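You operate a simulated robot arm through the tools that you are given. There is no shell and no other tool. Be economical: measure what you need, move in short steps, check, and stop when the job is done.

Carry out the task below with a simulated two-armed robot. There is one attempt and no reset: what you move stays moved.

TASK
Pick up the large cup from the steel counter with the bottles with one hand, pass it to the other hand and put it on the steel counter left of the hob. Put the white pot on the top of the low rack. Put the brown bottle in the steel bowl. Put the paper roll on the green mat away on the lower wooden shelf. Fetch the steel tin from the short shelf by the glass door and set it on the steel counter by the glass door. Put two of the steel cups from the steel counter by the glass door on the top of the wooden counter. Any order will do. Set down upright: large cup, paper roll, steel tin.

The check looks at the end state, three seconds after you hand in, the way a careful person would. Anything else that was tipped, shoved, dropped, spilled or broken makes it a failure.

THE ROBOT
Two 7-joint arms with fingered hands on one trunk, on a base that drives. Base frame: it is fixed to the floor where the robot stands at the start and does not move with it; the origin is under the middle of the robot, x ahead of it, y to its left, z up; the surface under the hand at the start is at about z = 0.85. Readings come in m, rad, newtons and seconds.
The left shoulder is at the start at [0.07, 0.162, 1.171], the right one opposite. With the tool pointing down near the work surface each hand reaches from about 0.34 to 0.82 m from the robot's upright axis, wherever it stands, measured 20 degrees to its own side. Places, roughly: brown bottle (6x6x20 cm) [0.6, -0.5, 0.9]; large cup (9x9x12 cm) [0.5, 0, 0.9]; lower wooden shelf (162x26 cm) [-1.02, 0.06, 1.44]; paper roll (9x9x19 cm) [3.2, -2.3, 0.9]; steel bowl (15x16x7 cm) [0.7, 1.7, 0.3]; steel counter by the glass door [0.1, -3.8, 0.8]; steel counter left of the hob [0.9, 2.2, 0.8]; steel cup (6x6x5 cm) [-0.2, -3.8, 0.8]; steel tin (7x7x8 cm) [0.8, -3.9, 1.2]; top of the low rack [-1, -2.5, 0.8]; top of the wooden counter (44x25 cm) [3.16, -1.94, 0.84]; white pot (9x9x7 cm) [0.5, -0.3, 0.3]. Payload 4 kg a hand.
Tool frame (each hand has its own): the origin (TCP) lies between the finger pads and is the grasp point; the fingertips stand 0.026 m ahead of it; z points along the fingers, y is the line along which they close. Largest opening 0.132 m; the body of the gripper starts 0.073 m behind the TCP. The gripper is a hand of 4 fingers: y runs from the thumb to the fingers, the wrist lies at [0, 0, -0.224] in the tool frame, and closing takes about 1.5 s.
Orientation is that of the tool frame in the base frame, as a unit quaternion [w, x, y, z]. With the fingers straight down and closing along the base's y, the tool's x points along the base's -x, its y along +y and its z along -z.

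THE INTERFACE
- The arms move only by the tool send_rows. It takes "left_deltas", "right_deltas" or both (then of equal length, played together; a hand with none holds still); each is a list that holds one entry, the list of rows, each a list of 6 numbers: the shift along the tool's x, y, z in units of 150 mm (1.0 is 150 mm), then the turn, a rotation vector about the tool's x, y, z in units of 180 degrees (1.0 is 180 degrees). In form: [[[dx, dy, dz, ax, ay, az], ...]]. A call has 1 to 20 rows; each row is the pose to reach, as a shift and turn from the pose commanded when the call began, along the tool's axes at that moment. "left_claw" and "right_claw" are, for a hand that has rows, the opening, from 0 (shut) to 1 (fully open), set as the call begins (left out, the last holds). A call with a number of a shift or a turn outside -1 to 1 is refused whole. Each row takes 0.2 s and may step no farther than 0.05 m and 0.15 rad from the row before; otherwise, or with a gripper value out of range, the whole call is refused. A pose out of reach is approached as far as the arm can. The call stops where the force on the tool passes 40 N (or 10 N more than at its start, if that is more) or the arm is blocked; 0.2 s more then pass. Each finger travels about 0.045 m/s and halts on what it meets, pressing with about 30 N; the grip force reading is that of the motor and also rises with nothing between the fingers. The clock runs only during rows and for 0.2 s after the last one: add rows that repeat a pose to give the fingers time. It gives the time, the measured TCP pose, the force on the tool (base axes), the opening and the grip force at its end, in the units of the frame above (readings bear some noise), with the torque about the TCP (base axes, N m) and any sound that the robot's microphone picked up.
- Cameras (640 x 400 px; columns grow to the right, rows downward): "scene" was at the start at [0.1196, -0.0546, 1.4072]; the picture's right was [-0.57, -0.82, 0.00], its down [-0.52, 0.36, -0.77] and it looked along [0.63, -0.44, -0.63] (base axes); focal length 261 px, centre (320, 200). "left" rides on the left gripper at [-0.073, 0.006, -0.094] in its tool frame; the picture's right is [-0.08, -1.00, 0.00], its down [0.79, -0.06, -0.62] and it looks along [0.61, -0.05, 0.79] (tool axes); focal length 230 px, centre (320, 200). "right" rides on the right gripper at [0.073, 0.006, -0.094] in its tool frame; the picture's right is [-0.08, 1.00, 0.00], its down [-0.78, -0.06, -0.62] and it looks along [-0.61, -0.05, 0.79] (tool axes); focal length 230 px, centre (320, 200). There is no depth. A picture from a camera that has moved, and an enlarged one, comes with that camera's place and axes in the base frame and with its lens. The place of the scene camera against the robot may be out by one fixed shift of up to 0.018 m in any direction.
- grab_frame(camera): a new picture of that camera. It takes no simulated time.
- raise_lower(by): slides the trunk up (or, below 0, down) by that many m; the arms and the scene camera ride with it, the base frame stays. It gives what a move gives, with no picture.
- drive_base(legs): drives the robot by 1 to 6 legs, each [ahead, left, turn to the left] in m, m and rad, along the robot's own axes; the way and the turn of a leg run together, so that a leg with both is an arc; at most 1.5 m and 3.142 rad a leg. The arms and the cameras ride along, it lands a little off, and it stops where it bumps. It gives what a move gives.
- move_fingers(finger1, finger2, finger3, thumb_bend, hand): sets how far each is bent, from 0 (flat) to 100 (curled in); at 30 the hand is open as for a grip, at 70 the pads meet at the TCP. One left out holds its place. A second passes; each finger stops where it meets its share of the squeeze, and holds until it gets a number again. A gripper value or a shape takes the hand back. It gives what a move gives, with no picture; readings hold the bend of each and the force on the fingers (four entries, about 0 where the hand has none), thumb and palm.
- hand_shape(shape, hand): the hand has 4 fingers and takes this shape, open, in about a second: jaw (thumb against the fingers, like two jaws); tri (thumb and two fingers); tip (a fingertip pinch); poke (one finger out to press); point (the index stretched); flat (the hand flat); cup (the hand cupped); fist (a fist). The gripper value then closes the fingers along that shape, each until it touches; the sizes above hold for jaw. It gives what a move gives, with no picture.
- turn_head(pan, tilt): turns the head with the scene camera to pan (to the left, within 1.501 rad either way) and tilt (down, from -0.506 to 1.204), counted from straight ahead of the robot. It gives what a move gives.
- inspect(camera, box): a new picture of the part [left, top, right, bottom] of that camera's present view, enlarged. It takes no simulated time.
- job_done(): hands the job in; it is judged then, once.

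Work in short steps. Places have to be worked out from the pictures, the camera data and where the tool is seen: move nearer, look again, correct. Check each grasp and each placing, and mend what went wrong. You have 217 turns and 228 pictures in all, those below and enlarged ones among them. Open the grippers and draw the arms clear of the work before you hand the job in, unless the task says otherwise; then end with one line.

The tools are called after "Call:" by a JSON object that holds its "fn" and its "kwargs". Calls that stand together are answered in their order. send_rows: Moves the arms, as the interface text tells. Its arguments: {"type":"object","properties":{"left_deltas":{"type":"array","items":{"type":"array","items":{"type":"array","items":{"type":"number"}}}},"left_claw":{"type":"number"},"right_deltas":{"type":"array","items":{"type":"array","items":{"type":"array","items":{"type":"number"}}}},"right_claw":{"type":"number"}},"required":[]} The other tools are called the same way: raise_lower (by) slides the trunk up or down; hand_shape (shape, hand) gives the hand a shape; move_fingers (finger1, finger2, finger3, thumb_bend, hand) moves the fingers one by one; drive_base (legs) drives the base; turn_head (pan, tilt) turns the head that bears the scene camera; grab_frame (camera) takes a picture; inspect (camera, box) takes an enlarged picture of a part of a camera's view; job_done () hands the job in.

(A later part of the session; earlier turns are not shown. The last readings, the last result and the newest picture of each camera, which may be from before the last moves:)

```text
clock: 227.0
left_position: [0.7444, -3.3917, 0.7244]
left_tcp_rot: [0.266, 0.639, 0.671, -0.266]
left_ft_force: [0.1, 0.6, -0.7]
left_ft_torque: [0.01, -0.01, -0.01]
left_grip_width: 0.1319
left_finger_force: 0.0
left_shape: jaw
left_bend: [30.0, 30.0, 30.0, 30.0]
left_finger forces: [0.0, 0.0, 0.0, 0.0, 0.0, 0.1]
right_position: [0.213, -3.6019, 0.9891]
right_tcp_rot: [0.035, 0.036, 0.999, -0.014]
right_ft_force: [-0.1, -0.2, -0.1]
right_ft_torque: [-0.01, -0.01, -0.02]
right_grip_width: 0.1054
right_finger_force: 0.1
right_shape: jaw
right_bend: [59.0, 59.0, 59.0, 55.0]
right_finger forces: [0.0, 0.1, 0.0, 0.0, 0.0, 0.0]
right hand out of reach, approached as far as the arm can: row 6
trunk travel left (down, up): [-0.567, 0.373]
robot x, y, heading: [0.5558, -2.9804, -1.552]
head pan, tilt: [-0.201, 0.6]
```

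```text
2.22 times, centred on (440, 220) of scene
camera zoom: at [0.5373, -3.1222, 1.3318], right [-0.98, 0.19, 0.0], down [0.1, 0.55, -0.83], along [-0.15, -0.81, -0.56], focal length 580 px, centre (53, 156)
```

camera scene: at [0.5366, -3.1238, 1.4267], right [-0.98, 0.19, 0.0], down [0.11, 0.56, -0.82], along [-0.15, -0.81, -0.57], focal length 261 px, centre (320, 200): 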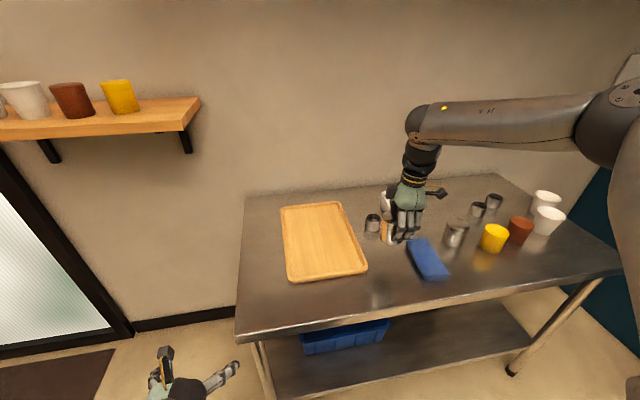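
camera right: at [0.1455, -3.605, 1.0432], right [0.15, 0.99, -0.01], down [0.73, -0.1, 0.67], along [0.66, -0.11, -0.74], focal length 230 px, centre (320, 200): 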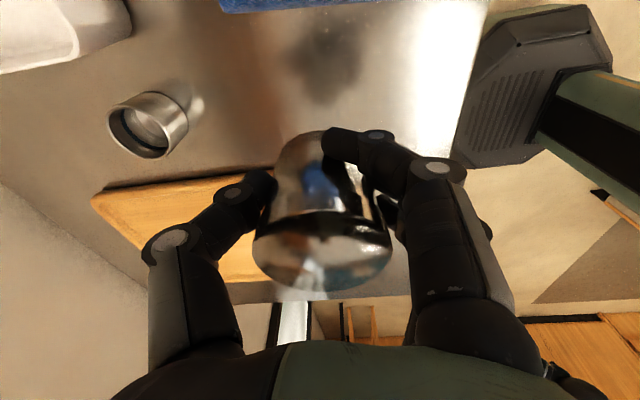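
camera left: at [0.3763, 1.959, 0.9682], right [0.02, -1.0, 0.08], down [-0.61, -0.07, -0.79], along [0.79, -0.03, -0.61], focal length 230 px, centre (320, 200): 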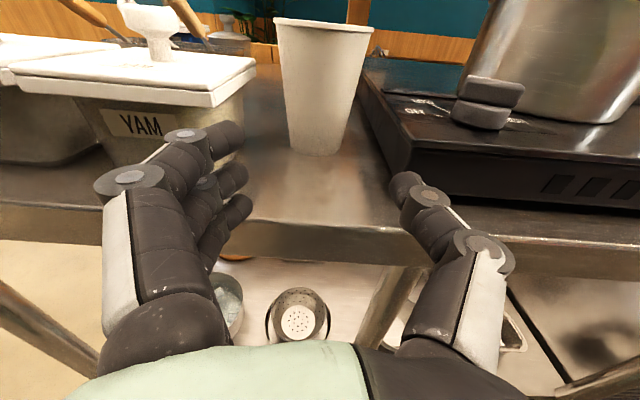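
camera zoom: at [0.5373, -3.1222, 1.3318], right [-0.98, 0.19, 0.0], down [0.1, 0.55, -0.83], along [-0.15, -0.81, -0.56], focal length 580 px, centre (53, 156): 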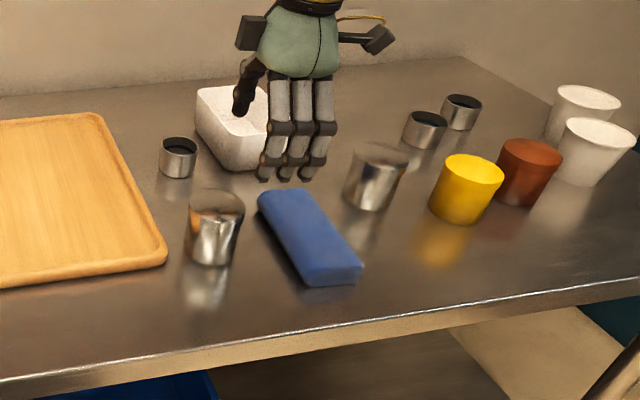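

The tin stands upright. Next two small steel cups, one per hand. I back off, raise the trunk, and re-orient the left hand to point down with the same closing direction.

Call:
{"fn": "drive_base", "kwargs": {"legs": [[-0.3, 0, 0]]}}

Call:
{"fn": "raise_lower", "kwargs": {"by": 0.15}}

Call:
{"fn": "send_rows", "kwargs": {"left_deltas": [[[-0.04, 0.04, 0.04, -0.016, 0.016, -0.039], [-0.08, 0.08, 0.08, -0.033, 0.033, -0.079], [-0.12, 0.12, 0.12, -0.049, 0.049, -0.118], [-0.16, 0.16, 0.16, -0.065, 0.065, -0.157], [-0.2, 0.2, 0.2, -0.082, 0.082, -0.197], [-0.24, 0.24, 0.24, -0.098, 0.098, -0.236], [-0.28, 0.28, 0.28, -0.114, 0.114, -0.275], [-0.32, 0.32, 0.32, -0.131, 0.131, -0.315], [-0.36, 0.36, 0.36, -0.147, 0.147, -0.354], [-0.4, 0.4, 0.4, -0.163, 0.163, -0.393], [-0.44, 0.45, 0.44, -0.18, 0.18, -0.433], [-0.47, 0.5, 0.47, -0.196, 0.196, -0.472]]]}}

Call:
{"fn": "grab_frame", "kwargs": {"camera": "scene"}}

```text
clock: 229.0
left_position: [0.7389, -3.0986, 0.7229]
left_tcp_rot: [0.265, 0.641, 0.67, -0.265]
left_ft_force: [0.0, 0.0, -1.1]
left_ft_torque: [0.0, 0.0, -0.01]
left_grip_width: 0.1323
left_finger_force: 0.1
left_shape: jaw
left_bend: [30.0, 30.0, 30.0, 30.0]
left_finger forces: [0.1, 0.0, 0.0, 0.0, 0.0, 0.0]
right_position: [0.2083, -3.309, 0.9885]
right_tcp_rot: [0.036, 0.038, 0.999, -0.014]
right_ft_force: [-0.2, -0.1, -0.2]
right_ft_torque: [0.02, 0.0, -0.03]
right_grip_width: 0.1055
right_finger_force: 0.1
right_shape: jaw
right_bend: [59.0, 59.0, 59.0, 55.0]
right_finger forces: [0.1, 0.1, 0.0, 0.1, 0.1, 0.1]
trunk travel left (down, up): [-0.567, 0.373]
robot x, y, heading: [0.547, -2.6868, -1.555]
head pan, tilt: [-0.201, 0.6]
```

```text
clock: 230.8
left_position: [0.7394, -3.1009, 0.8731]
left_tcp_rot: [0.265, 0.64, 0.671, -0.265]
left_ft_force: [-0.6, 0.2, 0.1]
left_ft_torque: [0.03, 0.03, -0.03]
left_grip_width: 0.1323
left_finger_force: 0.0
left_shape: jaw
left_bend: [30.0, 30.0, 30.0, 30.0]
left_finger forces: [0.0, 0.0, 0.1, 0.0, 0.0, 0.0]
right_position: [0.2074, -3.3084, 1.1385]
right_tcp_rot: [0.035, 0.038, 0.999, -0.014]
right_ft_force: [-0.8, -0.5, -0.3]
right_ft_torque: [0.01, 0.03, 0.02]
right_grip_width: 0.1053
right_finger_force: 0.0
right_shape: jaw
right_bend: [59.0, 59.0, 59.0, 55.0]
right_finger forces: [0.0, 0.0, 0.0, 0.0, 0.0, 0.1]
trunk travel left (down, up): [-0.717, 0.223]
robot x, y, heading: [0.5524, -2.6906, -1.558]
head pan, tilt: [-0.201, 0.6]
```

```text
clock: 233.4
left_position: [0.8185, -3.1962, 0.8714]
left_tcp_rot: [-0.008, -0.021, 1.0, 0.011]
left_ft_force: [1.2, -0.3, -0.4]
left_ft_torque: [0.0, -0.02, -0.03]
left_grip_width: 0.132
left_finger_force: 0.1
left_shape: jaw
left_bend: [30.0, 30.0, 30.0, 30.0]
left_finger forces: [0.1, 0.1, 0.0, 0.0, 0.0, 0.0]
left hand out of reach, approached as far as the arm can: row 1, 2, 3, 4, 5, 6
right_position: [0.2093, -3.3089, 1.1363]
right_tcp_rot: [0.035, 0.039, 0.999, -0.013]
right_ft_force: [-0.1, 0.0, 0.0]
right_ft_torque: [-0.01, 0.03, 0.0]
right_grip_width: 0.1052
right_finger_force: 0.1
right_shape: jaw
right_bend: [59.0, 59.0, 59.0, 55.0]
right_finger forces: [0.0, 0.1, 0.1, 0.1, 0.1, 0.1]
trunk travel left (down, up): [-0.717, 0.223]
robot x, y, heading: [0.5495, -2.6893, -1.555]
head pan, tilt: [-0.201, 0.6]
```

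```text
121 pictures are left
camera scene: at [0.533, -2.8314, 1.4816], right [-0.98, 0.19, 0.0], down [0.11, 0.56, -0.82], along [-0.15, -0.81, -0.57], focal length 261 px, centre (320, 200)
```

scene: 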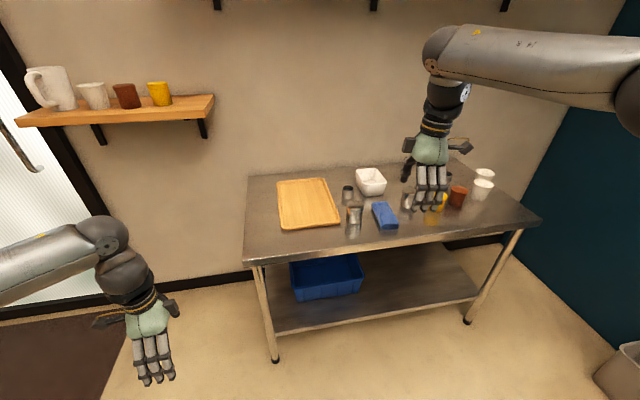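

Left is now pointing down as wanted. I bring both hands to equal height and spacing (0.42 m) to match the two cups at x≈0.22 and -0.20, then drive right.

Call:
{"fn": "send_rows", "kwargs": {"left_deltas": [[[0.05, -0.12, -0.13, 0, 0, 0], [0.1, -0.24, -0.26, 0, 0, 0], [0.15, -0.36, -0.39, 0, 0, 0], [0.2, -0.48, -0.52, 0, 0, 0], [0.25, -0.6, -0.64, 0, 0, 0], [0.33, -0.75, -0.77, 0, 0, 0]]], "right_deltas": [[[-0.15, 0, 0.16, 0, 0, 0], [-0.31, 0, 0.33, 0, 0, 0], [-0.47, 0, 0.5, 0, 0, 0], [-0.63, 0, 0.66, 0, 0, 0], [-0.78, 0, 0.83, 0, 0, 0], [-0.93, 0, 1, 0, 0, 0]]], "left_claw": 0.8, "right_claw": 0.8}}

Call:
{"fn": "drive_base", "kwargs": {"legs": [[0, -0.54, 0], [0.25, 0, 0]]}}

Call:
{"fn": "turn_head", "kwargs": {"pan": 0, "tilt": 0.7}}

Call:
{"fn": "grab_frame", "kwargs": {"camera": "scene"}}

```text
clock: 234.8
left_position: [0.7747, -3.3141, 0.9825]
left_tcp_rot: [-0.008, -0.021, 1.0, 0.01]
left_ft_force: [-0.3, -0.5, -0.3]
left_ft_torque: [-0.01, 0.02, 0.01]
left_grip_width: 0.1057
left_finger_force: 0.1
left_shape: jaw
left_bend: [59.0, 59.0, 59.0, 55.0]
left_finger forces: [0.1, 0.1, 0.0, 0.1, 0.0, 0.0]
right_position: [0.3344, -3.2932, 1.0032]
right_tcp_rot: [0.038, 0.039, 0.998, -0.015]
right_ft_force: [0.3, -0.2, 0.7]
right_ft_torque: [0.01, -0.01, 0.0]
right_grip_width: 0.1056
right_finger_force: 0.1
right_shape: jaw
right_bend: [59.0, 59.0, 59.0, 55.0]
right_finger forces: [0.0, 0.0, 0.1, 0.1, 0.1, 0.1]
right hand out of reach, approached as far as the arm can: row 4, 5, 6
trunk travel left (down, up): [-0.717, 0.223]
robot x, y, heading: [0.5489, -2.6872, -1.559]
head pan, tilt: [-0.201, 0.6]
```

```text
clock: 239.3
left_position: [0.2462, -3.5703, 0.9834]
left_tcp_rot: [-0.009, -0.024, 1.0, 0.009]
left_ft_force: [0.3, -0.3, 0.4]
left_ft_torque: [-0.02, -0.01, -0.02]
left_grip_width: 0.1062
left_finger_force: 0.0
left_shape: jaw
left_bend: [59.0, 59.0, 59.0, 55.0]
left_finger forces: [0.0, 0.0, 0.0, 0.0, 0.1, 0.0]
right_position: [-0.1929, -3.553, 1.0059]
right_tcp_rot: [0.037, 0.036, 0.999, -0.015]
right_ft_force: [-0.4, 0.3, 0.2]
right_ft_torque: [0.03, 0.02, 0.04]
right_grip_width: 0.1053
right_finger_force: 0.0
right_shape: jaw
right_bend: [59.0, 59.0, 59.0, 55.0]
right_finger forces: [0.0, 0.0, 0.0, 0.0, 0.1, 0.1]
trunk travel left (down, up): [-0.717, 0.223]
robot x, y, heading: [0.0169, -2.9453, -1.552]
head pan, tilt: [-0.201, 0.6]
```

```text
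clock: 240.0
left_position: [0.2477, -3.5717, 0.9828]
left_tcp_rot: [-0.009, -0.024, 1.0, 0.01]
left_ft_force: [-0.1, -1.3, -0.5]
left_ft_torque: [-0.01, -0.02, 0.03]
left_grip_width: 0.106
left_finger_force: 0.1
left_shape: jaw
left_bend: [59.0, 59.0, 59.0, 55.0]
left_finger forces: [0.1, 0.0, 0.0, 0.0, 0.0, 0.1]
right_position: [-0.194, -3.5545, 1.0037]
right_tcp_rot: [0.037, 0.035, 0.999, -0.014]
right_ft_force: [-0.1, -0.2, -0.5]
right_ft_torque: [0.01, 0.0, 0.0]
right_grip_width: 0.1056
right_finger_force: 0.1
right_shape: jaw
right_bend: [59.0, 59.0, 59.0, 55.0]
right_finger forces: [0.1, 0.0, 0.1, 0.1, 0.1, 0.1]
trunk travel left (down, up): [-0.717, 0.223]
robot x, y, heading: [0.0165, -2.9473, -1.547]
head pan, tilt: [0.0, 0.7]
```

```text
120 pictures are left
camera scene: at [0.0185, -3.0893, 1.4729], right [-1.0, -0.02, 0.0], down [-0.01, 0.64, -0.76], along [0.01, -0.76, -0.64], focal length 261 px, centre (320, 200)
```

scene: 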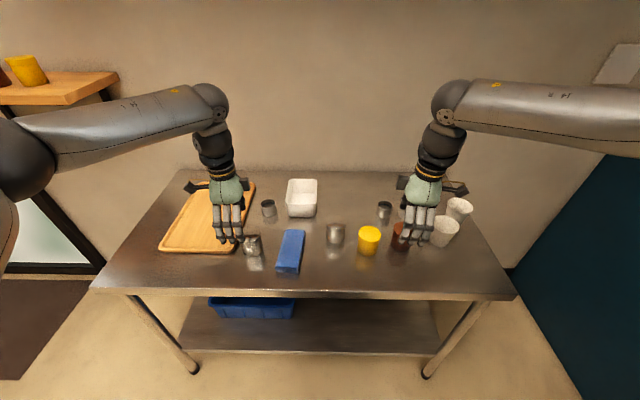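

Cups A ≈ [0.226, -3.81] and B ≈ [-0.219, -3.817] match the hands' spacing. I drive forward 0.19 and right 0.023, then check with the wrist cameras.

Call:
{"fn": "drive_base", "kwargs": {"legs": [[0.19, -0.018, -0.02]]}}

Call:
{"fn": "grab_frame", "kwargs": {"camera": "left"}}

Call:
{"fn": "grab_frame", "kwargs": {"camera": "right"}}

```text
clock: 241.6
left_position: [0.2158, -3.7636, 0.9834]
left_tcp_rot: [-0.009, -0.012, 1.0, 0.009]
left_ft_force: [-0.9, -0.1, -0.1]
left_ft_torque: [0.02, 0.03, 0.02]
left_grip_width: 0.1058
left_finger_force: 0.1
left_shape: jaw
left_bend: [59.0, 59.0, 59.0, 55.0]
left_finger forces: [0.1, 0.1, 0.0, 0.1, 0.0, 0.0]
right_position: [-0.2237, -3.7362, 1.0051]
right_tcp_rot: [0.037, 0.046, 0.998, -0.016]
right_ft_force: [-1.0, -1.2, 0.2]
right_ft_torque: [0.0, 0.02, -0.02]
right_grip_width: 0.1054
right_finger_force: 0.1
right_shape: jaw
right_bend: [59.0, 59.0, 59.0, 55.0]
right_finger forces: [0.0, 0.1, 0.1, 0.0, 0.0, 0.1]
trunk travel left (down, up): [-0.717, 0.223]
robot x, y, heading: [0.0013, -3.1362, -1.573]
head pan, tilt: [0.0, 0.7]
```

```text
119 pictures are left
camera left: at [0.2887, -3.7565, 1.0754], right [0.1, -0.99, -0.02], down [-0.77, -0.09, 0.63], along [-0.63, -0.05, -0.78], focal length 230 px, centre (320, 200)
```

left: 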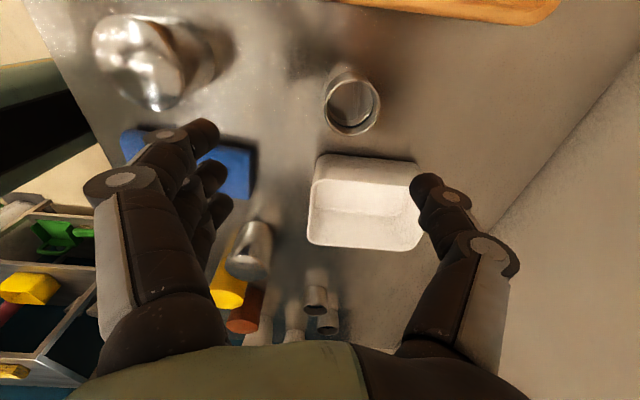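

```text
118 pictures are left
camera right: at [-0.3035, -3.7209, 1.0941], right [0.17, 0.98, -0.02], down [0.73, -0.11, 0.67], along [0.66, -0.13, -0.74], focal length 230 px, centre (320, 200)
```

right: 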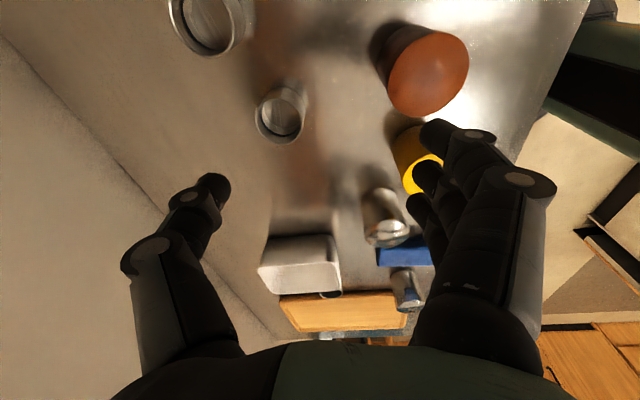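

Wrist views: A ≈ [0.228, -3.788], B ≈ [-0.212, -3.784]. I shift both hands onto the cups with reduced opening and equalise heights.

Call:
{"fn": "send_rows", "kwargs": {"left_deltas": [[[-0.04, -0.08, 0, 0, 0, 0], [-0.08, -0.16, 0, 0, 0, 0], [-0.08, -0.16, 0, 0, 0, 0], [-0.08, -0.16, 0, 0, 0, 0]]], "right_deltas": [[[-0.04, -0.08, 0.04, 0, 0, 0], [-0.08, -0.16, 0.08, 0, 0, 0], [-0.08, -0.24, 0.12, 0, 0, 0], [-0.08, -0.32, 0.147, 0, 0, 0]]], "left_claw": 0.7, "right_claw": 0.68}}

Call:
{"fn": "raise_lower", "kwargs": {"by": -0.08}}

Call:
{"fn": "grab_frame", "kwargs": {"camera": "left"}}

Call:
{"fn": "grab_frame", "kwargs": {"camera": "right"}}

```text
clock: 242.6
left_position: [0.2283, -3.787, 0.9821]
left_tcp_rot: [-0.009, -0.012, 1.0, 0.009]
left_ft_force: [0.0, 0.5, -0.3]
left_ft_torque: [0.02, 0.0, -0.03]
left_grip_width: 0.0927
left_finger_force: 0.1
left_shape: jaw
left_bend: [67.0, 67.0, 67.0, 63.0]
left_finger forces: [0.1, 0.0, 0.0, 0.1, 0.0, 0.0]
right_position: [-0.236, -3.7449, 0.9967]
right_tcp_rot: [0.037, 0.046, 0.998, -0.017]
right_ft_force: [-1.3, 0.2, -0.1]
right_ft_torque: [-0.01, 0.01, -0.03]
right_grip_width: 0.0902
right_finger_force: 0.2
right_shape: jaw
right_bend: [68.0, 68.0, 68.0, 65.0]
right_finger forces: [0.0, 0.0, 0.0, 0.0, 0.0, 0.0]
right hand out of reach, approached as far as the arm can: row 1, 2, 3, 4
trunk travel left (down, up): [-0.717, 0.223]
robot x, y, heading: [-0.0012, -3.1312, -1.576]
head pan, tilt: [0.0, 0.7]
```

```text
clock: 243.8
left_position: [0.2268, -3.7874, 0.9021]
left_tcp_rot: [-0.009, -0.012, 1.0, 0.009]
left_ft_force: [0.4, 0.3, 0.3]
left_ft_torque: [-0.02, 0.01, -0.02]
left_grip_width: 0.0929
left_finger_force: 0.1
left_shape: jaw
left_bend: [67.0, 67.0, 67.0, 63.0]
left_finger forces: [0.0, 0.0, 0.0, 0.0, 0.1, 0.0]
right_position: [-0.2359, -3.7449, 0.9162]
right_tcp_rot: [0.038, 0.047, 0.998, -0.016]
right_ft_force: [-0.6, 0.3, -0.7]
right_ft_torque: [-0.02, -0.02, 0.04]
right_grip_width: 0.0902
right_finger_force: 0.1
right_shape: jaw
right_bend: [68.0, 68.0, 68.0, 65.0]
right_finger forces: [0.0, 0.1, 0.0, 0.1, 0.0, 0.0]
trunk travel left (down, up): [-0.637, 0.303]
robot x, y, heading: [-0.0023, -3.1347, -1.571]
head pan, tilt: [0.0, 0.7]
```

```text
117 pictures are left
camera left: at [0.3008, -3.7812, 0.9934], right [0.1, -0.99, -0.02], down [-0.77, -0.09, 0.63], along [-0.63, -0.05, -0.78], focal length 230 px, centre (320, 200)
```

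left: 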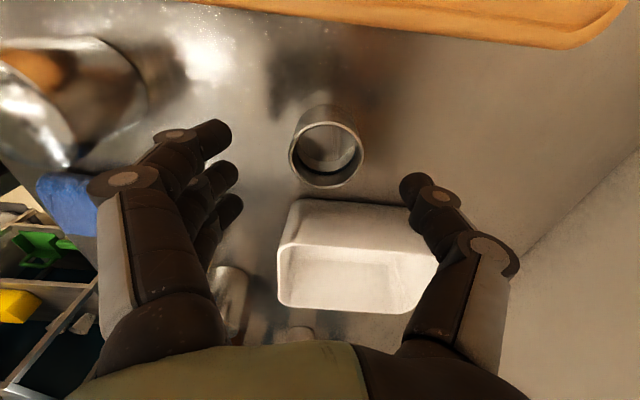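

```text
116 pictures are left
camera right: at [-0.3154, -3.7291, 1.0051], right [0.17, 0.98, -0.02], down [0.73, -0.11, 0.68], along [0.66, -0.13, -0.74], focal length 230 px, centre (320, 200)
```

right: 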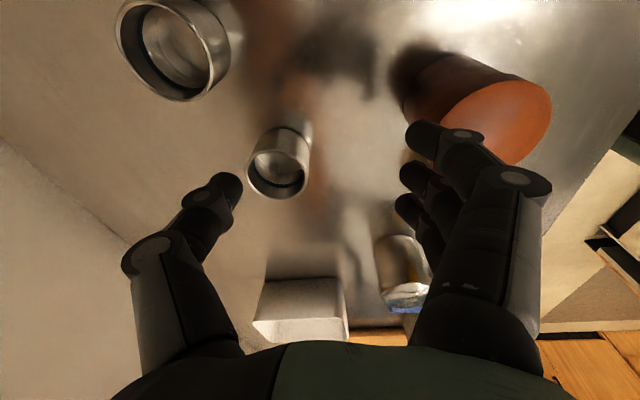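

Left is right on cup A. The right must go 3.8 cm further; with the trunk lower I try again.

Call:
{"fn": "send_rows", "kwargs": {"right_deltas": [[[-0.05, -0.08, 0, 0, 0, 0], [-0.1, -0.16, 0, 0, 0, 0], [-0.12, -0.26, 0, 0, 0, 0]]]}}

```text
clock: 244.6
left_position: [0.226, -3.7876, 0.9012]
left_tcp_rot: [-0.008, -0.012, 1.0, 0.01]
left_ft_force: [0.2, 0.3, -0.2]
left_ft_torque: [0.01, 0.0, -0.01]
left_grip_width: 0.0931
left_finger_force: 0.0
left_shape: jaw
left_bend: [67.0, 67.0, 67.0, 63.0]
left_finger forces: [0.1, 0.0, 0.0, 0.0, 0.1, 0.0]
right_position: [-0.2418, -3.7498, 0.9224]
right_tcp_rot: [0.039, 0.047, 0.998, -0.018]
right_ft_force: [0.3, 0.3, -0.3]
right_ft_torque: [0.04, -0.01, -0.02]
right_grip_width: 0.0906
right_finger_force: 0.0
right_shape: jaw
right_bend: [68.0, 68.0, 68.0, 65.0]
right_finger forces: [0.1, 0.1, 0.0, 0.0, 0.0, 0.1]
right hand out of reach, approached as far as the arm can: row 1, 2, 3
trunk travel left (down, up): [-0.637, 0.303]
robot x, y, heading: [0.0013, -3.1347, -1.579]
head pan, tilt: [0.0, 0.7]
```

I tilt the right hand 15° forward to gain reach.

Call:
{"fn": "send_rows", "kwargs": {"right_deltas": [[[-0.05, -0.05, 0, 0.03, 0, 0], [-0.1, -0.1, 0, 0.06, 0, 0], [-0.15, -0.17, 0, 0.085, 0, 0], [-0.15, -0.22, 0, 0.085, 0, 0]]]}}

Call:
{"fn": "grab_frame", "kwargs": {"camera": "right"}}

```text
clock: 245.6
left_position: [0.2277, -3.7884, 0.9017]
left_tcp_rot: [-0.009, -0.013, 1.0, 0.009]
left_ft_force: [-0.3, -0.2, -0.1]
left_ft_torque: [-0.02, -0.01, -0.03]
left_grip_width: 0.0928
left_finger_force: 0.0
left_shape: jaw
left_bend: [67.0, 67.0, 67.0, 63.0]
left_finger forces: [0.0, 0.1, 0.0, 0.1, 0.1, 0.0]
right_position: [-0.2233, -3.7843, 0.9264]
right_tcp_rot: [0.031, 0.051, 0.987, -0.15]
right_ft_force: [-0.2, 1.1, -1.3]
right_ft_torque: [0.02, 0.0, 0.02]
right_grip_width: 0.0901
right_finger_force: 0.2
right_shape: jaw
right_bend: [68.0, 68.0, 68.0, 65.0]
right_finger forces: [0.1, 0.0, 0.0, 0.0, 0.0, 0.0]
trunk travel left (down, up): [-0.637, 0.303]
robot x, y, heading: [-0.0018, -3.1369, -1.574]
head pan, tilt: [0.0, 0.7]
```

```text
115 pictures are left
camera right: at [-0.2994, -3.7445, 1.0083], right [0.19, 0.94, -0.28], down [0.74, 0.05, 0.67], along [0.64, -0.34, -0.69], focal length 230 px, centre (320, 200)
```

right: 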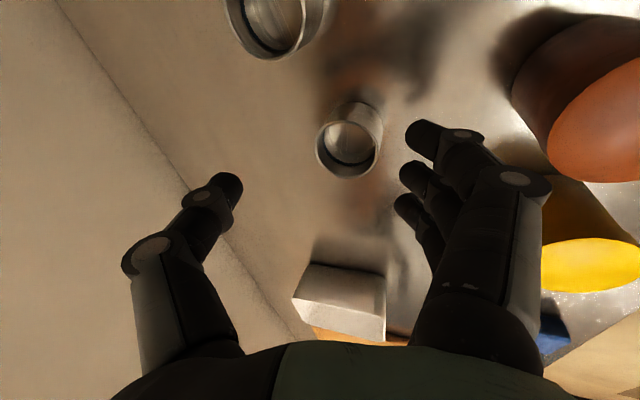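

Now aligned with B. Lower both by trunk 5.8 cm, then the right a bit more.

Call:
{"fn": "raise_lower", "kwargs": {"by": -0.055}}

Call:
{"fn": "send_rows", "kwargs": {"right_deltas": [[[-0.04, 0.01, 0.05, 0, 0, 0], [-0.07, 0.025, 0.1, 0, 0, 0], [-0.07, 0.04, 0.14, 0, 0, 0]]]}}

Call:
{"fn": "grab_frame", "kwargs": {"camera": "right"}}

Call:
{"fn": "grab_frame", "kwargs": {"camera": "left"}}

Call:
{"fn": "grab_frame", "kwargs": {"camera": "scene"}}

```text
clock: 246.5
left_position: [0.2286, -3.7869, 0.8465]
left_tcp_rot: [-0.009, -0.011, 1.0, 0.01]
left_ft_force: [0.7, -0.6, -1.4]
left_ft_torque: [0.01, -0.03, -0.01]
left_grip_width: 0.0929
left_finger_force: 0.0
left_shape: jaw
left_bend: [67.0, 67.0, 67.0, 63.0]
left_finger forces: [0.0, 0.0, 0.0, 0.0, 0.1, 0.0]
right_position: [-0.2233, -3.7837, 0.8706]
right_tcp_rot: [0.031, 0.052, 0.987, -0.148]
right_ft_force: [-0.1, 0.2, -0.1]
right_ft_torque: [0.04, 0.02, -0.01]
right_grip_width: 0.0901
right_finger_force: 0.0
right_shape: jaw
right_bend: [68.0, 68.0, 68.0, 65.0]
right_finger forces: [0.1, 0.0, 0.1, 0.1, 0.0, 0.0]
trunk travel left (down, up): [-0.582, 0.358]
robot x, y, heading: [0.0031, -3.1356, -1.575]
head pan, tilt: [0.0, 0.7]
```

```text
clock: 247.3
left_position: [0.2272, -3.7881, 0.8465]
left_tcp_rot: [-0.009, -0.012, 1.0, 0.01]
left_ft_force: [-0.2, 0.1, 0.2]
left_ft_torque: [-0.01, 0.01, -0.01]
left_grip_width: 0.0928
left_finger_force: 0.1
left_shape: jaw
left_bend: [67.0, 67.0, 67.0, 63.0]
left_finger forces: [0.0, 0.1, 0.0, 0.1, 0.1, 0.0]
right_position: [-0.2107, -3.7858, 0.8493]
right_tcp_rot: [0.031, 0.051, 0.987, -0.148]
right_ft_force: [-0.3, -0.1, -0.4]
right_ft_torque: [0.01, 0.03, 0.01]
right_grip_width: 0.0902
right_finger_force: 0.0
right_shape: jaw
right_bend: [68.0, 68.0, 68.0, 65.0]
right_finger forces: [0.0, 0.0, 0.0, 0.1, 0.1, 0.0]
trunk travel left (down, up): [-0.582, 0.358]
robot x, y, heading: [-0.0039, -3.1367, -1.576]
head pan, tilt: [0.0, 0.7]
```

```text
114 pictures are left
camera right: at [-0.2881, -3.7455, 0.9322], right [0.19, 0.94, -0.28], down [0.74, 0.05, 0.67], along [0.64, -0.34, -0.69], focal length 230 px, centre (320, 200)
```

right: 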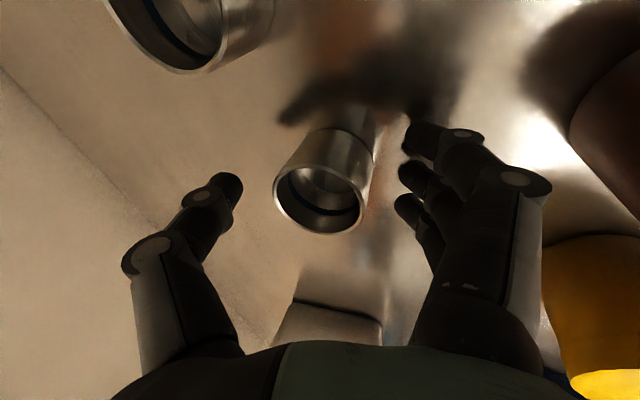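

```text
113 pictures are left
camera left: at [0.3007, -3.7815, 0.9381], right [0.1, -0.99, -0.02], down [-0.77, -0.09, 0.63], along [-0.63, -0.05, -0.78], focal length 230 px, centre (320, 200)
```

left: 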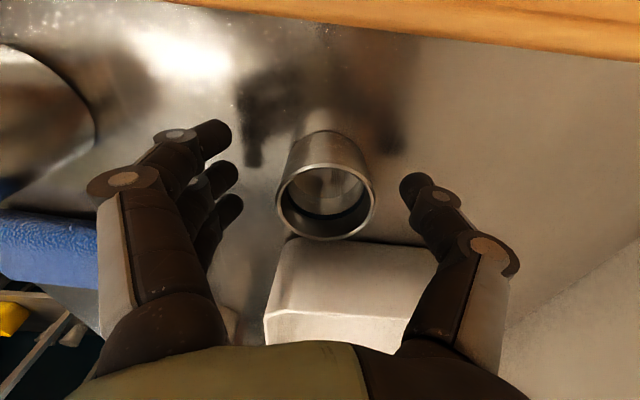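

```text
112 pictures are left
camera scene: at [-0.0016, -3.2768, 1.338], right [-1.0, 0.01, 0.0], down [0.0, 0.64, -0.76], along [0.0, -0.76, -0.64], focal length 261 px, centre (320, 200)
```

scene: 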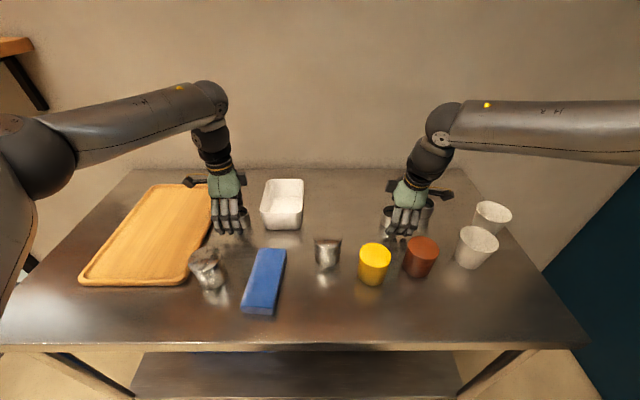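

Both cups are between the fingers. Lower 6 mm more and close both hands.

Call:
{"fn": "raise_lower", "kwargs": {"by": -0.006}}

Call:
{"fn": "send_rows", "kwargs": {"left_deltas": [[[0, 0, 0, 0, 0, 0], [0, 0, 0, 0, 0, 0], [0, 0, 0, 0, 0, 0], [0, 0, 0, 0, 0, 0], [0, 0, 0, 0, 0, 0], [0, 0, 0, 0, 0, 0], [0, 0, 0, 0, 0, 0]]], "right_deltas": [[[0, 0, 0, 0, 0, 0], [0, 0, 0, 0, 0, 0], [0, 0, 0, 0, 0, 0], [0, 0, 0, 0, 0, 0], [0, 0, 0, 0, 0, 0], [0, 0, 0, 0, 0, 0], [0, 0, 0, 0, 0, 0]]], "left_claw": 0, "right_claw": 0}}

Call:
{"fn": "raise_lower", "kwargs": {"by": 0.15}}

Call:
{"fn": "grab_frame", "kwargs": {"camera": "left"}}

Call:
{"fn": "grab_frame", "kwargs": {"camera": "right"}}

```text
clock: 247.9
left_position: [0.2277, -3.7876, 0.8395]
left_tcp_rot: [-0.009, -0.012, 1.0, 0.01]
left_ft_force: [-0.5, 0.1, -0.4]
left_ft_torque: [0.0, 0.02, 0.02]
left_grip_width: 0.0927
left_finger_force: 0.1
left_shape: jaw
left_bend: [67.0, 67.0, 67.0, 63.0]
left_finger forces: [0.0, 0.1, 0.0, 0.0, 0.0, 0.0]
right_position: [-0.2111, -3.7846, 0.8444]
right_tcp_rot: [0.031, 0.051, 0.987, -0.149]
right_ft_force: [-0.4, 0.4, 1.8]
right_ft_torque: [0.04, 0.05, 0.01]
right_grip_width: 0.0901
right_finger_force: 0.1
right_shape: jaw
right_bend: [69.0, 68.0, 68.0, 65.0]
right_finger forces: [1.4, 0.0, 0.0, 0.0, 0.1, 0.0]
trunk travel left (down, up): [-0.576, 0.364]
robot x, y, heading: [-0.0031, -3.1366, -1.574]
head pan, tilt: [0.0, 0.7]
```

```text
clock: 249.5
left_position: [0.2276, -3.7864, 0.8411]
left_tcp_rot: [-0.009, -0.012, 1.0, 0.009]
left_ft_force: [-0.1, -0.2, -0.3]
left_ft_torque: [0.0, -0.01, 0.01]
left_grip_width: 0.0308
left_finger_force: 29.9
left_shape: jaw
left_bend: [68.0, 74.0, 73.0, 71.0]
left_finger forces: [0.7, 10.8, 13.5, 0.1, 23.8, 0.0]
right_position: [-0.2125, -3.786, 0.8443]
right_tcp_rot: [0.032, 0.052, 0.987, -0.149]
right_ft_force: [-0.9, -2.8, 8.0]
right_ft_torque: [0.09, -0.06, -0.05]
right_grip_width: 0.0424
right_finger_force: 30.1
right_shape: jaw
right_bend: [75.0, 73.0, 73.0, 70.0]
right_finger forces: [0.0, 12.6, 14.5, 0.0, 28.4, 0.0]
trunk travel left (down, up): [-0.576, 0.364]
robot x, y, heading: [-0.0007, -3.1363, -1.579]
head pan, tilt: [0.0, 0.7]
```

```text
clock: 251.2
left_position: [0.228, -3.7884, 0.9895]
left_tcp_rot: [-0.009, -0.012, 1.0, 0.01]
left_ft_force: [-0.1, 1.0, -1.0]
left_ft_torque: [0.01, -0.03, -0.01]
left_grip_width: 0.0308
left_finger_force: 30.4
left_shape: jaw
left_bend: [68.0, 73.0, 73.0, 71.0]
left_finger forces: [0.7, 11.1, 13.5, 0.0, 23.5, 0.0]
right_position: [-0.2128, -3.7844, 0.9924]
right_tcp_rot: [0.031, 0.05, 0.987, -0.148]
right_ft_force: [0.0, 0.5, -1.3]
right_ft_torque: [-0.01, 0.01, -0.01]
right_grip_width: 0.0414
right_finger_force: 30.0
right_shape: jaw
right_bend: [75.0, 72.0, 72.0, 71.0]
right_finger forces: [0.0, 13.1, 14.6, 0.0, 25.7, 0.1]
trunk travel left (down, up): [-0.726, 0.214]
robot x, y, heading: [-0.0012, -3.1339, -1.581]
head pan, tilt: [0.0, 0.7]
```

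```text
111 pictures are left
camera left: at [0.3008, -3.7817, 1.0819], right [0.1, -0.99, -0.02], down [-0.77, -0.09, 0.63], along [-0.63, -0.05, -0.78], focal length 230 px, centre (320, 200)
```

left: 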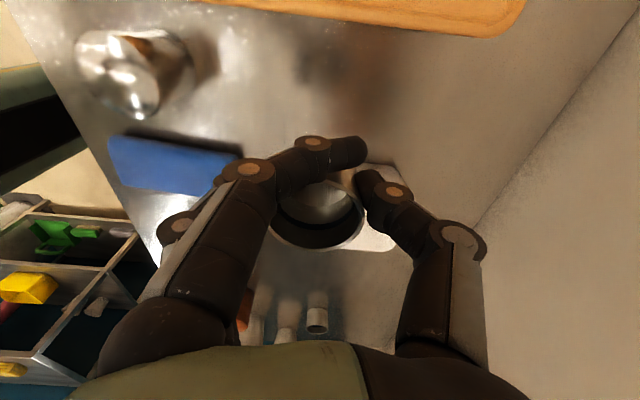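

```text
110 pictures are left
camera right: at [-0.2881, -3.7457, 1.0759], right [0.19, 0.94, -0.28], down [0.74, 0.05, 0.67], along [0.64, -0.34, -0.69], focal length 230 px, centre (320, 200)
```

right: 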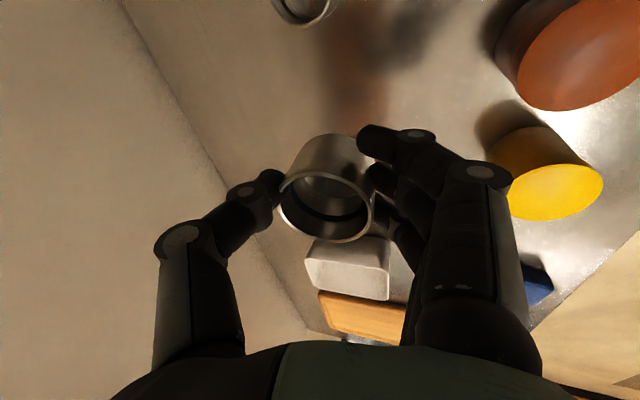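

Both cups are held. I back off and turn left to face +x toward the wooden counter, then look.

Call:
{"fn": "drive_base", "kwargs": {"legs": [[-0.45, 0, 0], [0, 0, 1.571]]}}

Call:
{"fn": "turn_head", "kwargs": {"pan": 0.2, "tilt": 0.25}}

Call:
{"fn": "grab_frame", "kwargs": {"camera": "scene"}}

```text
clock: 257.8
left_position: [0.647, -2.4548, 0.9902]
left_tcp_rot: [0.013, 0.725, -0.689, 0.0]
left_ft_force: [-0.1, 0.2, -0.9]
left_ft_torque: [0.03, 0.02, -0.01]
left_grip_width: 0.0305
left_finger_force: 29.8
left_shape: jaw
left_bend: [68.0, 73.0, 73.0, 71.0]
left_finger forces: [0.6, 10.6, 12.7, 0.0, 23.1, 0.0]
right_position: [0.656, -2.8928, 0.9928]
right_tcp_rot: [0.128, -0.672, 0.725, -0.081]
right_ft_force: [0.2, 0.6, -0.5]
right_ft_torque: [0.03, 0.0, -0.02]
right_grip_width: 0.0408
right_finger_force: 30.5
right_shape: jaw
right_bend: [75.0, 72.0, 72.0, 71.0]
right_finger forces: [0.0, 12.5, 13.8, 0.1, 25.2, 0.0]
trunk travel left (down, up): [-0.726, 0.214]
robot x, y, heading: [-0.0008, -2.6967, 0.023]
head pan, tilt: [0.0, 0.7]
```

```text
clock: 258.7
left_position: [0.6473, -2.4541, 0.9897]
left_tcp_rot: [0.013, 0.724, -0.689, 0.0]
left_ft_force: [-0.4, -1.3, -0.8]
left_ft_torque: [0.03, -0.01, -0.01]
left_grip_width: 0.0306
left_finger_force: 30.2
left_shape: jaw
left_bend: [68.0, 73.0, 73.0, 71.0]
left_finger forces: [0.7, 10.7, 12.7, 0.0, 23.1, 0.1]
right_position: [0.6573, -2.8923, 0.9933]
right_tcp_rot: [0.128, -0.671, 0.726, -0.081]
right_ft_force: [-0.1, -0.3, -1.3]
right_ft_torque: [-0.01, 0.02, 0.01]
right_grip_width: 0.0409
right_finger_force: 30.2
right_shape: jaw
right_bend: [75.0, 72.0, 72.0, 71.0]
right_finger forces: [0.1, 12.6, 13.8, 0.0, 25.2, 0.0]
trunk travel left (down, up): [-0.726, 0.214]
robot x, y, heading: [0.0011, -2.6979, 0.022]
head pan, tilt: [0.201, 0.25]
```

```text
109 pictures are left
camera scene: at [0.143, -2.6824, 1.5228], right [0.22, -0.98, 0.0], down [-0.24, -0.05, -0.97], along [0.94, 0.21, -0.25], focal length 261 px, centre (320, 200)
```

scene: 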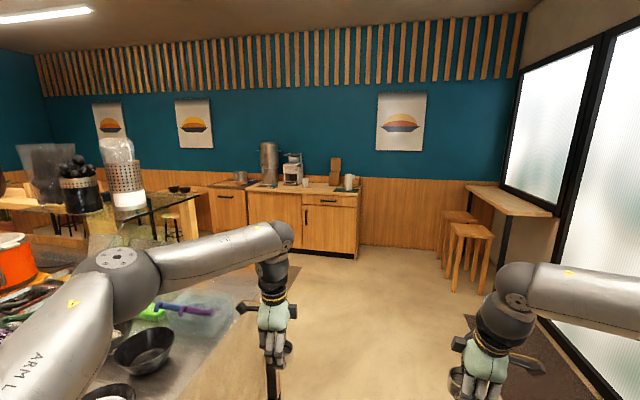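

The wooden counter with coffee machine is ahead at x≈3.1. I drive forward 1.9 m along y≈-2.7 and look again.

Call:
{"fn": "drive_base", "kwargs": {"legs": [[1.0, 0, -0.022], [0.95, 0, 0]]}}

Call:
{"fn": "turn_head", "kwargs": {"pan": 0.45, "tilt": 0.4}}

Call:
{"fn": "grab_frame", "kwargs": {"camera": "scene"}}

```text
clock: 268.6
left_position: [2.6436, -2.5171, 0.9906]
left_tcp_rot: [-0.012, -0.703, 0.711, 0.0]
left_ft_force: [0.3, 0.2, -1.1]
left_ft_torque: [-0.01, -0.01, 0.02]
left_grip_width: 0.0307
left_finger_force: 30.1
left_shape: jaw
left_bend: [68.0, 73.0, 73.0, 71.0]
left_finger forces: [0.6, 10.7, 12.7, 0.1, 23.1, 0.0]
right_position: [2.6271, -2.9559, 0.9941]
right_tcp_rot: [0.125, -0.649, 0.746, -0.085]
right_ft_force: [0.3, 0.4, -1.3]
right_ft_torque: [-0.01, -0.04, 0.01]
right_grip_width: 0.0407
right_finger_force: 30.1
right_shape: jaw
right_bend: [75.0, 72.0, 72.0, 71.0]
right_finger forces: [0.0, 12.7, 13.9, 0.0, 25.2, 0.1]
trunk travel left (down, up): [-0.726, 0.214]
robot x, y, heading: [1.9845, -2.7221, -0.042]
head pan, tilt: [0.201, 0.25]
```

```text
clock: 269.3
left_position: [2.6451, -2.5182, 0.9901]
left_tcp_rot: [-0.013, -0.704, 0.71, 0.001]
left_ft_force: [-0.3, 0.1, -1.1]
left_ft_torque: [0.0, -0.04, 0.02]
left_grip_width: 0.0304
left_finger_force: 30.3
left_shape: jaw
left_bend: [68.0, 73.0, 73.0, 71.0]
left_finger forces: [0.7, 10.7, 12.7, 0.0, 23.1, 0.1]
right_position: [2.6268, -2.9568, 0.9942]
right_tcp_rot: [0.125, -0.649, 0.746, -0.085]
right_ft_force: [0.4, 0.6, -0.9]
right_ft_torque: [0.0, 0.01, 0.02]
right_grip_width: 0.0409
right_finger_force: 29.6
right_shape: jaw
right_bend: [75.0, 72.0, 72.0, 71.0]
right_finger forces: [0.0, 12.6, 14.0, 0.1, 25.2, 0.0]
trunk travel left (down, up): [-0.726, 0.214]
robot x, y, heading: [1.9845, -2.7218, -0.041]
head pan, tilt: [0.45, 0.4]
```

```text
108 pictures are left
camera scene: at [2.1207, -2.6929, 1.5089], right [0.4, -0.92, 0.0], down [-0.36, -0.15, -0.92], along [0.84, 0.37, -0.39], focal length 261 px, centre (320, 200)
```

scene: 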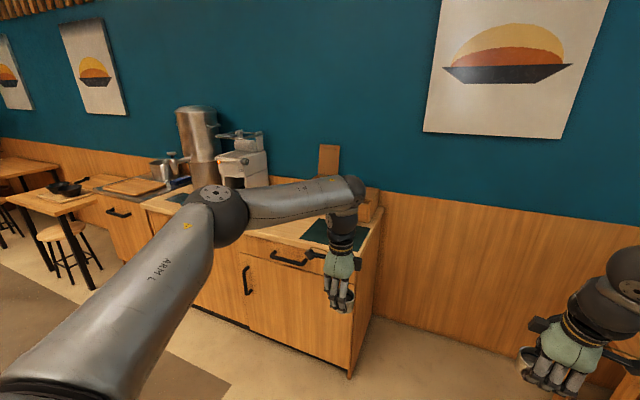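

Counter front is at x≈3.0, right end y≈-2.48. I shift left 0.6 m and look down at the counter top.

Call:
{"fn": "drive_base", "kwargs": {"legs": [[0, 0.6, 0.04]]}}

Call:
{"fn": "turn_head", "kwargs": {"pan": 0, "tilt": 0.5}}

Call:
{"fn": "grab_frame", "kwargs": {"camera": "scene"}}

```text
clock: 272.7
left_position: [2.6435, -1.8857, 0.9903]
left_tcp_rot: [0.012, 0.72, -0.694, 0.0]
left_ft_force: [0.3, -0.1, -0.7]
left_ft_torque: [0.04, 0.0, 0.02]
left_grip_width: 0.0302
left_finger_force: 30.0
left_shape: jaw
left_bend: [68.0, 73.0, 73.0, 71.0]
left_finger forces: [0.6, 10.7, 12.8, 0.0, 23.1, 0.1]
right_position: [2.6467, -2.3249, 0.9934]
right_tcp_rot: [0.127, -0.666, 0.73, -0.082]
right_ft_force: [0.2, -0.4, -1.6]
right_ft_torque: [0.03, 0.0, -0.01]
right_grip_width: 0.0407
right_finger_force: 30.6
right_shape: jaw
right_bend: [75.0, 72.0, 72.0, 71.0]
right_finger forces: [0.0, 12.6, 13.9, 0.0, 25.1, 0.1]
trunk travel left (down, up): [-0.726, 0.214]
robot x, y, heading: [1.9924, -2.1164, 0.009]
head pan, tilt: [0.45, 0.4]
```

```text
clock: 273.6
left_position: [2.6433, -1.8854, 0.9906]
left_tcp_rot: [0.013, 0.72, -0.694, 0.0]
left_ft_force: [-0.1, 1.2, 0.2]
left_ft_torque: [0.04, 0.0, 0.0]
left_grip_width: 0.0302
left_finger_force: 30.8
left_shape: jaw
left_bend: [68.0, 73.0, 73.0, 71.0]
left_finger forces: [0.6, 10.7, 12.9, 0.0, 23.1, 0.1]
right_position: [2.6462, -2.3238, 0.9933]
right_tcp_rot: [0.128, -0.666, 0.73, -0.082]
right_ft_force: [0.2, -0.9, -1.2]
right_ft_torque: [0.04, 0.01, -0.04]
right_grip_width: 0.0413
right_finger_force: 29.9
right_shape: jaw
right_bend: [75.0, 72.0, 72.0, 71.0]
right_finger forces: [0.0, 12.7, 14.0, 0.0, 25.1, 0.0]
trunk travel left (down, up): [-0.726, 0.214]
robot x, y, heading: [1.9963, -2.1173, 0.007]
head pan, tilt: [0.0, 0.499]
```

```text
107 pictures are left
camera scene: at [2.1357, -2.1252, 1.4997], right [0.01, -1.0, 0.0], down [-0.48, 0.0, -0.88], along [0.88, 0.01, -0.48], focal length 261 px, centre (320, 200)
```

scene: 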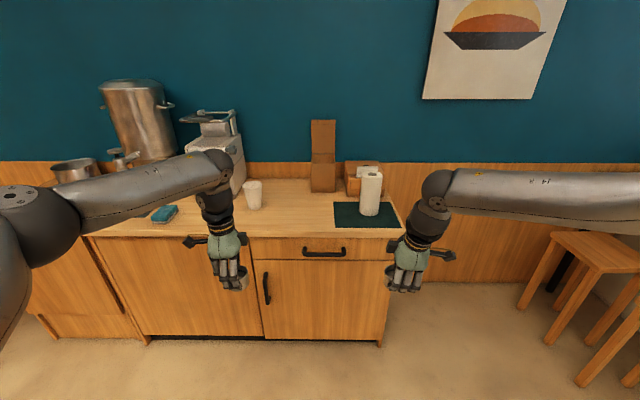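

The free strip is x≈3.05–3.3, y≈-1.85…-2.17, between white cup and green mat. I pull the right arm back (so it clears the roll) and drive so the left is over [3.13, -1.94].

Call:
{"fn": "send_rows", "kwargs": {"right_deltas": [[[0, 0.16, -0.05, 0, 0, 0], [0, 0.32, -0.1, 0, 0, 0], [0, 0.48, -0.15, 0, 0, 0], [0, 0.64, -0.2, 0, 0, 0], [0, 0.8, -0.25, 0, 0, 0], [0, 0.95, -0.28, 0, 0, 0]]]}}

Call:
{"fn": "drive_base", "kwargs": {"legs": [[0.47, -0.05, 0]]}}

Call:
{"fn": "turn_head", "kwargs": {"pan": 0, "tilt": 0.7}}

Call:
{"fn": "grab_frame", "kwargs": {"camera": "scene"}}

Call:
{"fn": "grab_frame", "kwargs": {"camera": "left"}}

```text
clock: 275.0
left_position: [2.6423, -1.8858, 0.9908]
left_tcp_rot: [0.013, 0.72, -0.693, 0.0]
left_ft_force: [0.6, 0.1, -0.1]
left_ft_torque: [0.01, -0.04, -0.01]
left_grip_width: 0.0305
left_finger_force: 30.5
left_shape: jaw
left_bend: [68.0, 73.0, 73.0, 71.0]
left_finger forces: [0.6, 10.7, 12.9, 0.0, 23.0, 0.0]
right_position: [2.4981, -2.3127, 0.9931]
right_tcp_rot: [0.127, -0.666, 0.73, -0.083]
right_ft_force: [-0.4, 0.2, 0.0]
right_ft_torque: [-0.01, 0.0, 0.04]
right_grip_width: 0.0407
right_finger_force: 30.1
right_shape: jaw
right_bend: [75.0, 72.0, 72.0, 71.0]
right_finger forces: [0.0, 12.4, 14.4, 0.0, 25.3, 0.0]
trunk travel left (down, up): [-0.726, 0.214]
robot x, y, heading: [1.9976, -2.1235, 0.01]
head pan, tilt: [0.0, 0.499]
```

```text
clock: 277.9
left_position: [3.1189, -1.927, 0.9914]
left_tcp_rot: [0.013, 0.722, -0.692, -0.001]
left_ft_force: [1.0, -0.1, -0.3]
left_ft_torque: [-0.03, -0.03, 0.03]
left_grip_width: 0.0301
left_finger_force: 29.8
left_shape: jaw
left_bend: [68.0, 73.0, 73.0, 71.0]
left_finger forces: [0.6, 10.8, 13.0, 0.1, 23.1, 0.2]
right_position: [2.9757, -2.355, 0.9926]
right_tcp_rot: [0.128, -0.668, 0.729, -0.082]
right_ft_force: [0.8, 0.2, -0.1]
right_ft_torque: [-0.01, 0.0, 0.0]
right_grip_width: 0.0408
right_finger_force: 30.0
right_shape: jaw
right_bend: [75.0, 72.0, 72.0, 71.0]
right_finger forces: [0.0, 12.4, 14.5, 0.0, 25.3, 0.1]
trunk travel left (down, up): [-0.726, 0.214]
robot x, y, heading: [2.4732, -2.1651, 0.015]
head pan, tilt: [0.0, 0.499]
```

```text
clock: 278.6
left_position: [3.1198, -1.9276, 0.9896]
left_tcp_rot: [0.013, 0.722, -0.692, 0.0]
left_ft_force: [-0.9, -0.1, -1.4]
left_ft_torque: [0.02, -0.03, -0.03]
left_grip_width: 0.0305
left_finger_force: 30.3
left_shape: jaw
left_bend: [68.0, 73.0, 73.0, 71.0]
left_finger forces: [0.6, 10.8, 12.9, 0.0, 23.1, 0.1]
right_position: [2.9763, -2.3569, 0.9912]
right_tcp_rot: [0.128, -0.668, 0.729, -0.081]
right_ft_force: [-0.9, 0.0, -0.5]
right_ft_torque: [-0.01, 0.0, 0.0]
right_grip_width: 0.0407
right_finger_force: 29.8
right_shape: jaw
right_bend: [75.0, 72.0, 72.0, 71.0]
right_finger forces: [0.0, 12.5, 14.4, 0.0, 25.3, 0.0]
trunk travel left (down, up): [-0.726, 0.214]
robot x, y, heading: [2.4709, -2.1679, 0.011]
head pan, tilt: [0.0, 0.7]
```

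```text
106 pictures are left
camera scene: at [2.6066, -2.1695, 1.482], right [0.01, -1.0, 0.0], down [-0.64, -0.01, -0.76], along [0.76, 0.01, -0.64], focal length 261 px, centre (320, 200)
```

scene: 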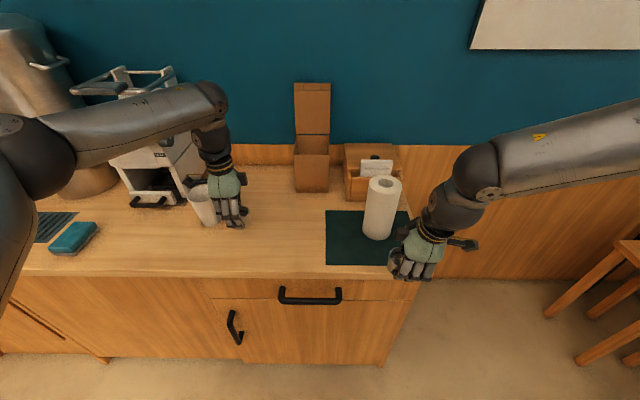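

```text
105 pictures are left
camera left: at [3.1117, -1.8521, 1.0819], right [0.99, 0.12, -0.02], down [0.11, -0.77, 0.63], along [0.06, -0.63, -0.78], focal length 230 px, centre (320, 200)
```

left: 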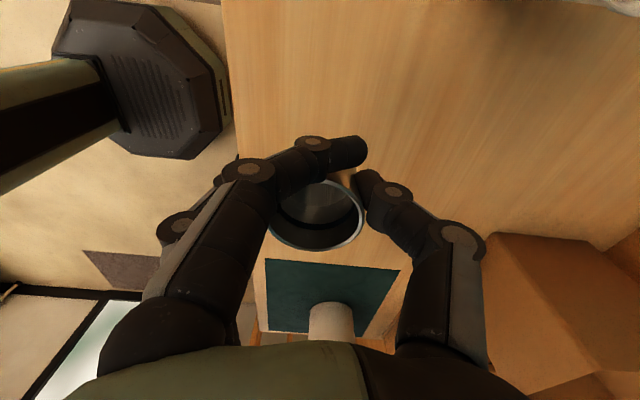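

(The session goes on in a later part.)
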